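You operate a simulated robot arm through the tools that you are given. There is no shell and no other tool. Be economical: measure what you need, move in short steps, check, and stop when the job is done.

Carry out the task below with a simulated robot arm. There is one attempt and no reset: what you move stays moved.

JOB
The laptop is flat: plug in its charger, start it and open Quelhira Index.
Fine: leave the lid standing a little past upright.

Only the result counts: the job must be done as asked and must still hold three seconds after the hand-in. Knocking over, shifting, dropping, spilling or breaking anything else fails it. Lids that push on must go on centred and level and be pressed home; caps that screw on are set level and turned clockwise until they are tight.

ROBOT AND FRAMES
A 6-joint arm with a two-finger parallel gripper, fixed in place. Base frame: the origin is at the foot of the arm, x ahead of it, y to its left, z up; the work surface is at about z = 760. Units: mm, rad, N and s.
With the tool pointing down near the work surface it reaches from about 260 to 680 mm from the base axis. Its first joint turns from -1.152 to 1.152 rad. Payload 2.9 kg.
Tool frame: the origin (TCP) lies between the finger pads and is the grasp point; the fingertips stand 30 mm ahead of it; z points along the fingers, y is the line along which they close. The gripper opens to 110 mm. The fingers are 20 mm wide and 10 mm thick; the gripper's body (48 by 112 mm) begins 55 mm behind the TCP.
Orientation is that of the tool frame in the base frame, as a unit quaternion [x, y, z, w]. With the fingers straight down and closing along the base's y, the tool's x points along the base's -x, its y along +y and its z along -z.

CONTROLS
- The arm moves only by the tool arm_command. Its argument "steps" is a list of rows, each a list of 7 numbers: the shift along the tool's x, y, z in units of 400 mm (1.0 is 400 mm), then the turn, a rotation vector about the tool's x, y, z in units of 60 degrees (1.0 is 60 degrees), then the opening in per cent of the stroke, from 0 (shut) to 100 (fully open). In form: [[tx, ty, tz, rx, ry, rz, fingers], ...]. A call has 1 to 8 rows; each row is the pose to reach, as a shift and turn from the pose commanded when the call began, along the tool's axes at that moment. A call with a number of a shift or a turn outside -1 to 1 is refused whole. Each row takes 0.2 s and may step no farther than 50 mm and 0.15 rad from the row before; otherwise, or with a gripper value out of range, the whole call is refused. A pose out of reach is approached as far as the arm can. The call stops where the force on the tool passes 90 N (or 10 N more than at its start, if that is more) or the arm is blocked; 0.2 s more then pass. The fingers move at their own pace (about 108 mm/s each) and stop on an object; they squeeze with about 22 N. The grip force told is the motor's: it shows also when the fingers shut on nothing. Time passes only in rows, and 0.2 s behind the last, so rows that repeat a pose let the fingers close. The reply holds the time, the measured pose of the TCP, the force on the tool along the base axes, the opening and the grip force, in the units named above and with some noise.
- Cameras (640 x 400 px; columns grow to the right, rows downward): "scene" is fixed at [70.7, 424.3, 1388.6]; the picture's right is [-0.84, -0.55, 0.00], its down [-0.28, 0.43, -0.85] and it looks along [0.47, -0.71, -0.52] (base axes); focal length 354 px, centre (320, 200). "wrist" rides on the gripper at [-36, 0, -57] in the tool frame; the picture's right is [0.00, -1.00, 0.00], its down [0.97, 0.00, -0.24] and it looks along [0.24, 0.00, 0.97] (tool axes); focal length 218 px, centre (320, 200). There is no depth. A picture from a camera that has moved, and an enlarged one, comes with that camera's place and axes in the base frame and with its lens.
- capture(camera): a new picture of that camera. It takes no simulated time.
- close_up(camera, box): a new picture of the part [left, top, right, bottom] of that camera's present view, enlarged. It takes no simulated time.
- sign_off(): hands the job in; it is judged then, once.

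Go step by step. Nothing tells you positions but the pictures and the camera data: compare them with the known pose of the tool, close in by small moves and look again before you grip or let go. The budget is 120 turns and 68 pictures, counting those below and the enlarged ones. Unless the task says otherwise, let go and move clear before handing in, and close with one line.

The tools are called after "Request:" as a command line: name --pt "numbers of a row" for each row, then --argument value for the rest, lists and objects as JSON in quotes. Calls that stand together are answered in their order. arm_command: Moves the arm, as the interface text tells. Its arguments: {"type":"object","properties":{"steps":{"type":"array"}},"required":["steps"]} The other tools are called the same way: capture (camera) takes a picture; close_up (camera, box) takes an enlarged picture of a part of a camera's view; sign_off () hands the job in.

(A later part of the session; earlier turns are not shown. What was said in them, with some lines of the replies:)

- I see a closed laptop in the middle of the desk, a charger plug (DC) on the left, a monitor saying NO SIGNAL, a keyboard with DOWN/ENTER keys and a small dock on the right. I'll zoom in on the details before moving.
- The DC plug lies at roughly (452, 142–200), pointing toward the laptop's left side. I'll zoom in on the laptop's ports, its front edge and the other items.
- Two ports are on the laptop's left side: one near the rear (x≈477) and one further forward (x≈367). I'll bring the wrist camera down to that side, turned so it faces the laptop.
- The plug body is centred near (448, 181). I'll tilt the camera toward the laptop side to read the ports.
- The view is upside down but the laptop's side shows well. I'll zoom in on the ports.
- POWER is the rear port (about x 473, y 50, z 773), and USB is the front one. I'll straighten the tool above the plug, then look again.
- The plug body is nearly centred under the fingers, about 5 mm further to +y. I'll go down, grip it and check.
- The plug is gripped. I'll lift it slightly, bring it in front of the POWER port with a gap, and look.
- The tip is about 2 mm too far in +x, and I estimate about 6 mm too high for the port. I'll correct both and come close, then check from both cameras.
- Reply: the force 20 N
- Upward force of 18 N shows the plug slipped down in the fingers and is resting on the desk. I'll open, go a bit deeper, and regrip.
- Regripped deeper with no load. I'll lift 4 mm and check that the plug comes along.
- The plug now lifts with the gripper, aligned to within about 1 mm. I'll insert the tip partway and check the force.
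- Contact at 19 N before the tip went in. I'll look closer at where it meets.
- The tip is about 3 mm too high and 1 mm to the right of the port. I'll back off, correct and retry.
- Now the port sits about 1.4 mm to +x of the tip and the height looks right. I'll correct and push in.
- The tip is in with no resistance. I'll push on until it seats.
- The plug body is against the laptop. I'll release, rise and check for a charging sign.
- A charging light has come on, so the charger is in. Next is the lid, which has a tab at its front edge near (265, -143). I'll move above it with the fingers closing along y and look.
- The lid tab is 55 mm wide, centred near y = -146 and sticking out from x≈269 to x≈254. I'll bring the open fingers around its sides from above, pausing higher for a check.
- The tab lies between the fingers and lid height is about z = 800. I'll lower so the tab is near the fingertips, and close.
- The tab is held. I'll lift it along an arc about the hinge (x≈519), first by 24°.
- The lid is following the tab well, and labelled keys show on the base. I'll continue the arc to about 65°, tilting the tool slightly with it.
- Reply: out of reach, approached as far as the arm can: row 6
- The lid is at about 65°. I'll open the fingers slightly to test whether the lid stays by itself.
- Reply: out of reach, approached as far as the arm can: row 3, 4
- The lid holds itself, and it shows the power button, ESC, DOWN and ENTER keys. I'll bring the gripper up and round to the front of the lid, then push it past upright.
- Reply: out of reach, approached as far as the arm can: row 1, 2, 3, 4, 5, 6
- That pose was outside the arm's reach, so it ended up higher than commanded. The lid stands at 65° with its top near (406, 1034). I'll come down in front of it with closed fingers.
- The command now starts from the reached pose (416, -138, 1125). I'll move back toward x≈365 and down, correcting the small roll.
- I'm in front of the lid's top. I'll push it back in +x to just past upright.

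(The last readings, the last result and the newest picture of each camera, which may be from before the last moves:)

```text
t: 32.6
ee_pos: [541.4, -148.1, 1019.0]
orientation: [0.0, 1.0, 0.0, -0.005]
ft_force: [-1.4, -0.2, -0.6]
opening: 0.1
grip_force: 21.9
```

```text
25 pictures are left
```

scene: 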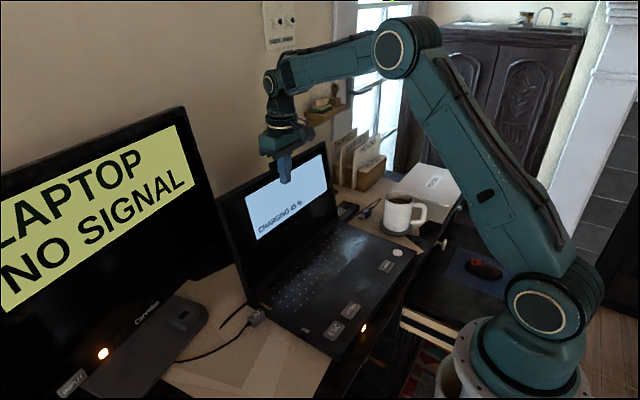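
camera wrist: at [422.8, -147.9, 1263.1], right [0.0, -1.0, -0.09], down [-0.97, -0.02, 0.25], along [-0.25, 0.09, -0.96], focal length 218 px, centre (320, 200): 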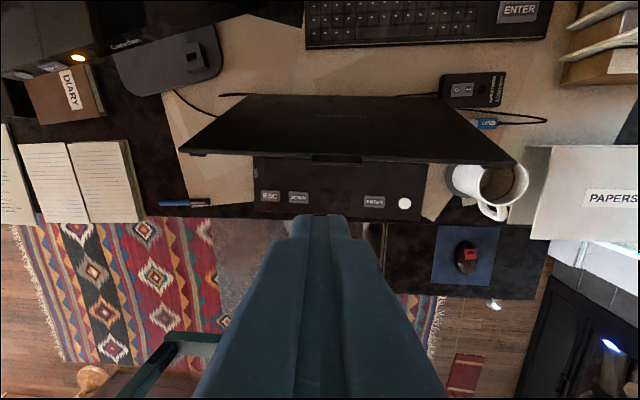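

The lid stands slightly past upright and the screen reads CHARGING 43 %. I'll nudge it a touch more, then back away to look at the keys and power button from above.

Request:
arm_command --pt "-0.014 0 0 0 0 0 0" --pt "0.06 0 0 0 0 0 0" --pt "0.16 0 0 0 0 0 0" --pt "0.26 -0.03 0.03 0 0 0 0" --pt "0.36 -0.06 0.08 0 0 0 0" --pt "0.46 -0.1 0.14 0 0 0 0" --pt "0.53 -0.14 0.2 0 0 0 0" --pt "0.53 -0.14 0.24 0 0 0 0"

Request:
capture --camera "wrist"

Request:
close_up --camera "scene" --box '[200, 130, 420, 360]'

```text
t: 34.4
ee_pos: [327.2, -203.8, 924.8]
orientation: [0.001, 1.0, 0.001, -0.004]
ft_force: [-0.4, 1.5, 0.4]
opening: 0.1
grip_force: 22.1
```

```text
24 pictures are left
camera wrist: at [364.6, -203.8, 981.2], right [0.0, -1.0, 0.0], down [-0.97, 0.0, 0.25], along [-0.25, 0.0, -0.97], focal length 218 px, centre (320, 200)
```

wrist: 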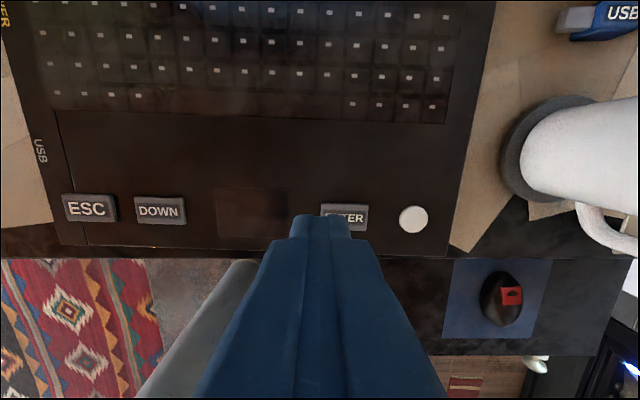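

```text
1.74 times, centred on (310, 245) of scene
camera zoom: at [70.7, 424.3, 1388.6], right [-0.84, -0.55, 0.0], down [-0.28, 0.43, -0.85], along [0.47, -0.71, -0.52], focal length 617 px, centre (337, 122)
```

zoom: 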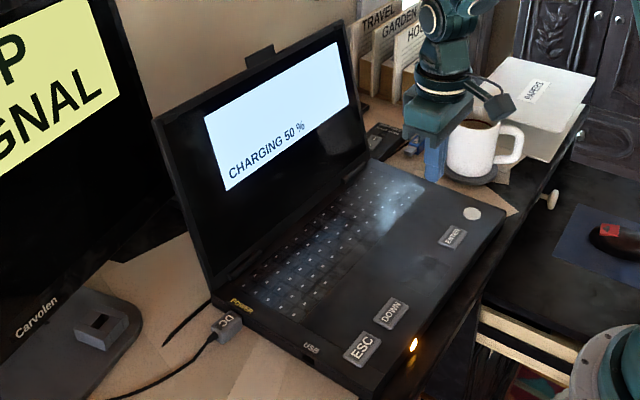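

The power button is at about (295, -291), ENTER (298, -228), DOWN (305, -55) and ESC (306, 12). I'll move over the power button and descend near it.

Request:
arm_command --pt "0.04 -0.08 0.04 0 0 0 0" --pt "0.08 -0.16 0.08 0 0 0 0" --pt "0.08 -0.218 0.15 0 0 0 0" --pt "0.08 -0.218 0.2245 0 0 0 0" --pt "0.08 -0.218 0.2245 0 0 0 0"

Request:
close_up --camera "scene" --box '[340, 210, 440, 290]'

```text
t: 35.6
ee_pos: [293.4, -290.7, 836.5]
orientation: [0.001, 1.0, 0.0, -0.005]
ft_force: [-0.3, -0.2, 0.0]
opening: 0.0
grip_force: 21.8
```

```text
5.00 times, centred on (390, 250) of scene
camera zoom: at [70.7, 424.3, 1388.6], right [-0.84, -0.55, 0.0], down [-0.28, 0.43, -0.85], along [0.47, -0.71, -0.52], focal length 1773 px, centre (-30, -50)
```

zoom: 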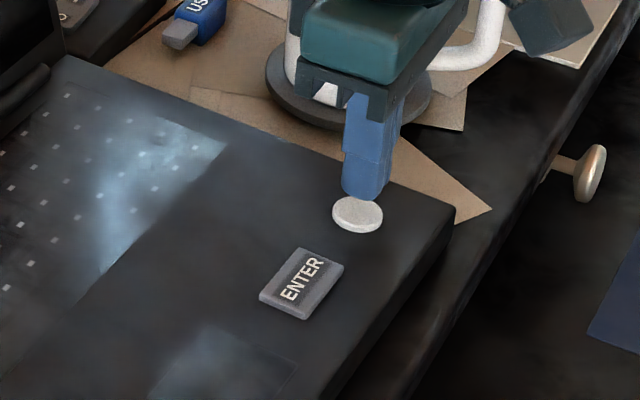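

The fingertips are above the button. I'll press down in small steps.

Request:
arm_command --pt "0 0 0.0225 0 0 0 0" --pt "0 0 0.03 0 0 0 0" --pt "0 0 0.0375 0 0 0 0" --pt "0 0 0.0425 0 0 0 0"

```text
t: 36.6
ee_pos: [293.9, -288.7, 820.1]
orientation: [0.002, 1.0, 0.0, -0.005]
ft_force: [-2.3, 1.4, 5.4]
opening: 0.1
grip_force: 21.9
```

Light contact of 5 N. I'll press 3 mm further and then lift.

Request:
arm_command --pt "0 0 0.004 0 0 0 0" --pt "0 0 0.008 0 0 0 0" --pt "0 0 0.008 0 0 0 0" --pt "0 0 -0.06 0 0 0 0"

Request:
capture --camera "scene"

```text
t: 37.6
ee_pos: [293.6, -290.7, 841.2]
orientation: [0.001, 1.0, 0.003, -0.005]
ft_force: [-0.3, -0.1, 0.4]
opening: 0.0
grip_force: 22.1
```

```text
21 pictures are left
```

scene: 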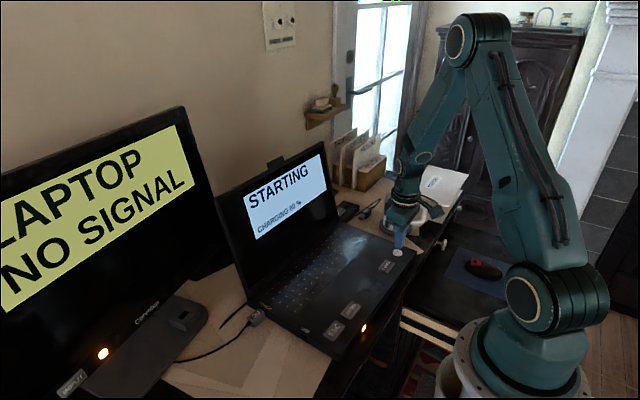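

The laptop is STARTING. I'll move over toward ENTER while it boots, staying above it, then look at the screen.

Request:
arm_command --pt "-0.01 0.08 0 0 0 0 0" --pt "-0.01 0.155 0 0 0 0 0" --pt "-0.01 0.155 0 0 0 0 0" --pt "-0.01 0.155 0 0 0 0 0" --pt "-0.01 0.155 0 0 0 0 0" --pt "-0.01 0.155 0 0 0 0 0" --pt "-0.01 0.155 0 0 0 0 0" --pt "-0.01 0.155 0 0 0 0 0"

Request:
close_up --camera "scene" --box '[210, 130, 430, 350]'

```text
t: 39.4
ee_pos: [297.6, -227.1, 842.5]
orientation: [0.001, 1.0, 0.001, -0.004]
ft_force: [-0.2, -0.4, -0.4]
opening: 0.0
grip_force: 22.2
```

```text
1.82 times, centred on (320, 240) of scene
camera zoom: at [70.7, 424.3, 1388.6], right [-0.84, -0.55, 0.0], down [-0.28, 0.43, -0.85], along [0.47, -0.71, -0.52], focal length 645 px, centre (320, 127)
```

zoom: 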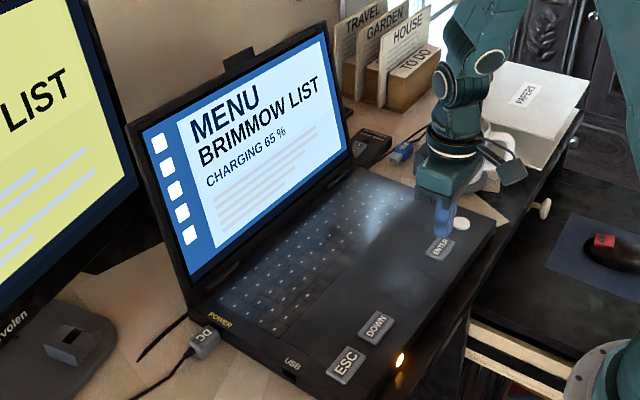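

The MENU shows BRIMMOW LIST. I'll move over to the DOWN key and press it.

Request:
arm_command --pt "-0.005 0.12 0 0 0 0 0" --pt "-0.01 0.24 0 0 0 0 0" --pt "-0.018 0.36 0 0 0 0 0" --pt "-0.018 0.43 0 0 0 0 0" --pt "-0.018 0.43 0.035 0 0 0 0" --pt "-0.018 0.43 0.05 0 0 0 0"

Request:
capture --camera "wrist"

Request:
close_up --camera "scene" --box '[290, 260, 390, 360]'

```text
t: 40.8
ee_pos: [306.0, -55.4, 823.9]
orientation: [0.002, 1.0, 0.001, -0.005]
ft_force: [0.2, 0.4, 0.3]
opening: 0.1
grip_force: 22.2
```

```text
19 pictures are left
camera wrist: at [344.3, -56.3, 879.1], right [0.0, -1.0, 0.0], down [-0.97, 0.0, 0.25], along [-0.25, 0.0, -0.97], focal length 218 px, centre (320, 200)
```

wrist: 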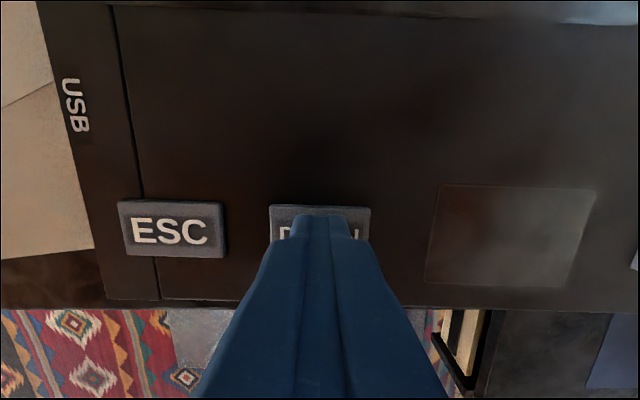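

```text
4.00 times, centred on (340, 310) of scene
camera zoom: at [70.7, 424.3, 1388.6], right [-0.84, -0.55, 0.0], down [-0.28, 0.43, -0.85], along [0.47, -0.71, -0.52], focal length 1418 px, centre (240, -240)
```

zoom: 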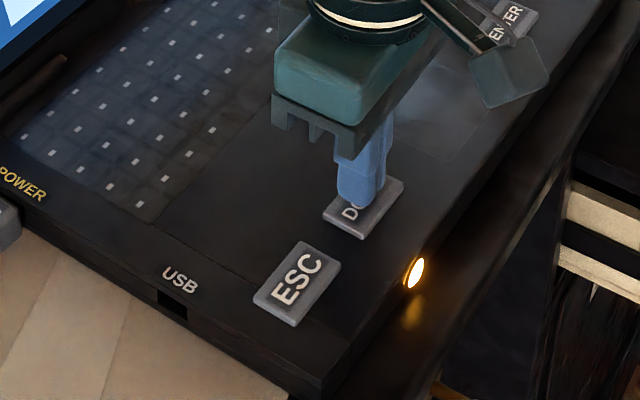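

Well centred on DOWN. I'll press it in small steps and lift.

Request:
arm_command --pt "0 0 0.0075 0 0 0 0" --pt "0 0 0.0125 0 0 0 0" --pt "0 0 0.016 0 0 0 0" --pt "0 0 0.016 0 0 0 0"

Request:
arm_command --pt "0 0 -0.02 0 0 0 0" --pt "0 0 -0.02 0 0 0 0"

Request:
close_up --camera "scene" --box '[210, 130, 350, 270]'

```text
t: 41.8
ee_pos: [306.6, -55.9, 816.9]
orientation: [0.002, 1.0, 0.001, -0.004]
ft_force: [-8.9, -1.4, 59.9]
opening: 0.0
grip_force: 22.0
```

```text
t: 42.4
ee_pos: [306.2, -55.7, 824.1]
orientation: [0.0, 1.0, 0.002, -0.005]
ft_force: [-0.1, 0.5, -0.1]
opening: 0.2
grip_force: 22.1
```

```text
2.86 times, centred on (280, 200) of scene
camera zoom: at [70.7, 424.3, 1388.6], right [-0.84, -0.55, 0.0], down [-0.28, 0.43, -0.85], along [0.47, -0.71, -0.52], focal length 1013 px, centre (434, 200)
```

zoom: 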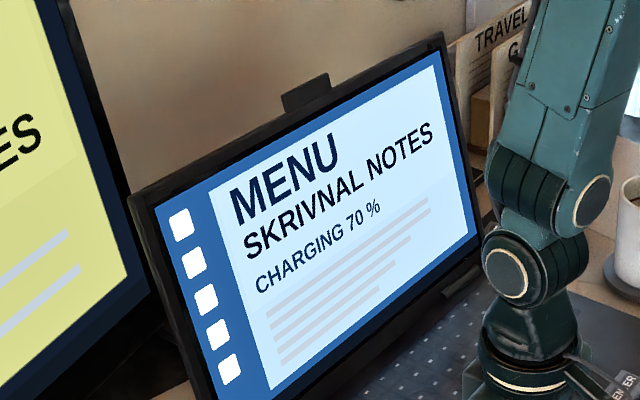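

It works and now shows SKRIVNAL NOTES. I'll press again, more gently.

Request:
arm_command --pt "0 0 0.0075 0 0 0 0" --pt "0 0 0.013 0 0 0 0" --pt "0 0 0.013 0 0 0 0" --pt "0 0 0 0 0 0 0" --pt "0 0 0 0 0 0 0"

Request:
close_up --camera "scene" --box '[210, 130, 350, 270]'

```text
t: 43.6
ee_pos: [305.8, -56.0, 823.6]
orientation: [0.001, 1.0, 0.001, -0.004]
ft_force: [0.5, 0.5, -0.6]
opening: 0.0
grip_force: 21.8
```

```text
2.86 times, centred on (280, 200) of scene
camera zoom: at [70.7, 424.3, 1388.6], right [-0.84, -0.55, 0.0], down [-0.28, 0.43, -0.85], along [0.47, -0.71, -0.52], focal length 1013 px, centre (434, 200)
```

zoom: 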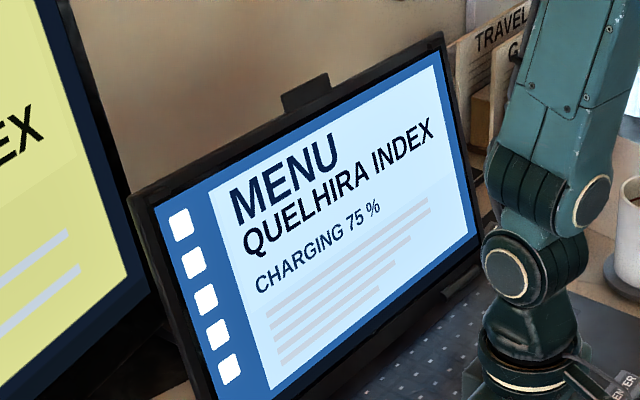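

QUELHIRA INDEX is selected. I'll lift, go to ENTER at (298, -228), press and lift.

Request:
arm_command --pt "0 0 -0.04 0 0 0 0" --pt "0.005 -0.12 -0.04 0 0 0 0" --pt "0.01 -0.24 -0.04 0 0 0 0" --pt "0.018 -0.36 -0.04 0 0 0 0" --pt "0.018 -0.43 -0.04 0 0 0 0" --pt "0.018 -0.43 0 0 0 0 0"

Request:
close_up --camera "scene" --box '[330, 200, 430, 300]'

```text
t: 45.0
ee_pos: [297.1, -228.6, 822.9]
orientation: [0.001, 1.0, 0.001, -0.004]
ft_force: [0.6, 0.2, -0.2]
opening: 0.0
grip_force: 22.1
```

```text
4.00 times, centred on (380, 250) of scene
camera zoom: at [70.7, 424.3, 1388.6], right [-0.84, -0.55, 0.0], down [-0.28, 0.43, -0.85], along [0.47, -0.71, -0.52], focal length 1418 px, centre (80, 0)
```

zoom: 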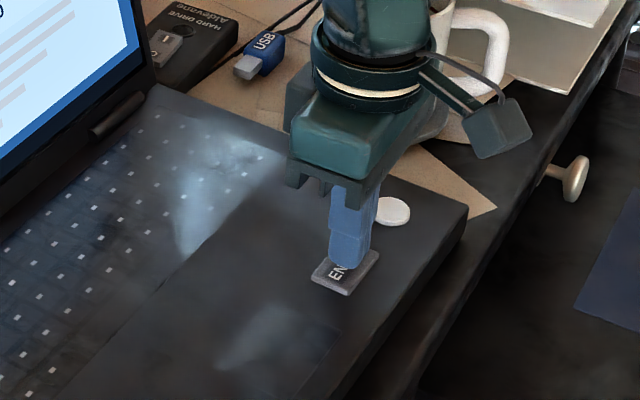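

Request:
arm_command --pt "0 0 0.0075 0 0 0 0" --pt "0 0 0.013 0 0 0 0" --pt "0 0 0.013 0 0 0 0" --pt "0 0 0 0 0 0 0" --pt "0 0 -0.1 0 0 0 0" --pt "0 0 -0.15 0 0 0 0"

Request:
capture --camera "scene"

```text
t: 46.4
ee_pos: [296.6, -227.8, 885.0]
orientation: [0.002, 1.0, 0.001, -0.005]
ft_force: [0.1, -0.7, -0.9]
opening: 0.1
grip_force: 22.3
```

```text
14 pictures are left
```

scene: 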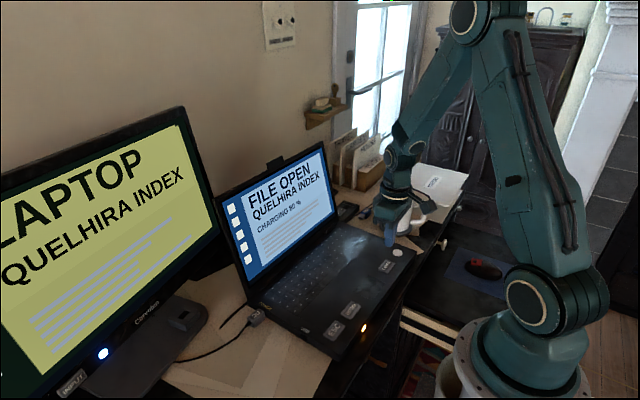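

FILE OPEN: QUELHIRA INDEX shows on the laptop and on the monitor. I'll check the lid angle once more before handing in.

Request:
close_up --camera "scene" --box '[200, 130, 380, 330]'

```text
2.00 times, centred on (290, 230) of scene
camera zoom: at [70.7, 424.3, 1388.6], right [-0.84, -0.55, 0.0], down [-0.28, 0.43, -0.85], along [0.47, -0.71, -0.52], focal length 709 px, centre (380, 140)
```

zoom: 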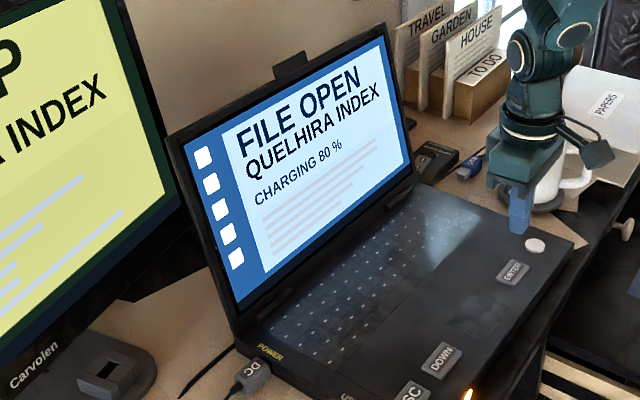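

The charger is seated and charging (80 % at last look). The lid stands at roughly 100–104°, and the file is open. The arm is clear of everything, so I'm handing in.

Request:
sign_off

```text
The job is handed in.
```

The laptop is plugged in and charging, started, showing Quelhira Index open, and its lid is standing a little past upright (about 100–104° by the camera).
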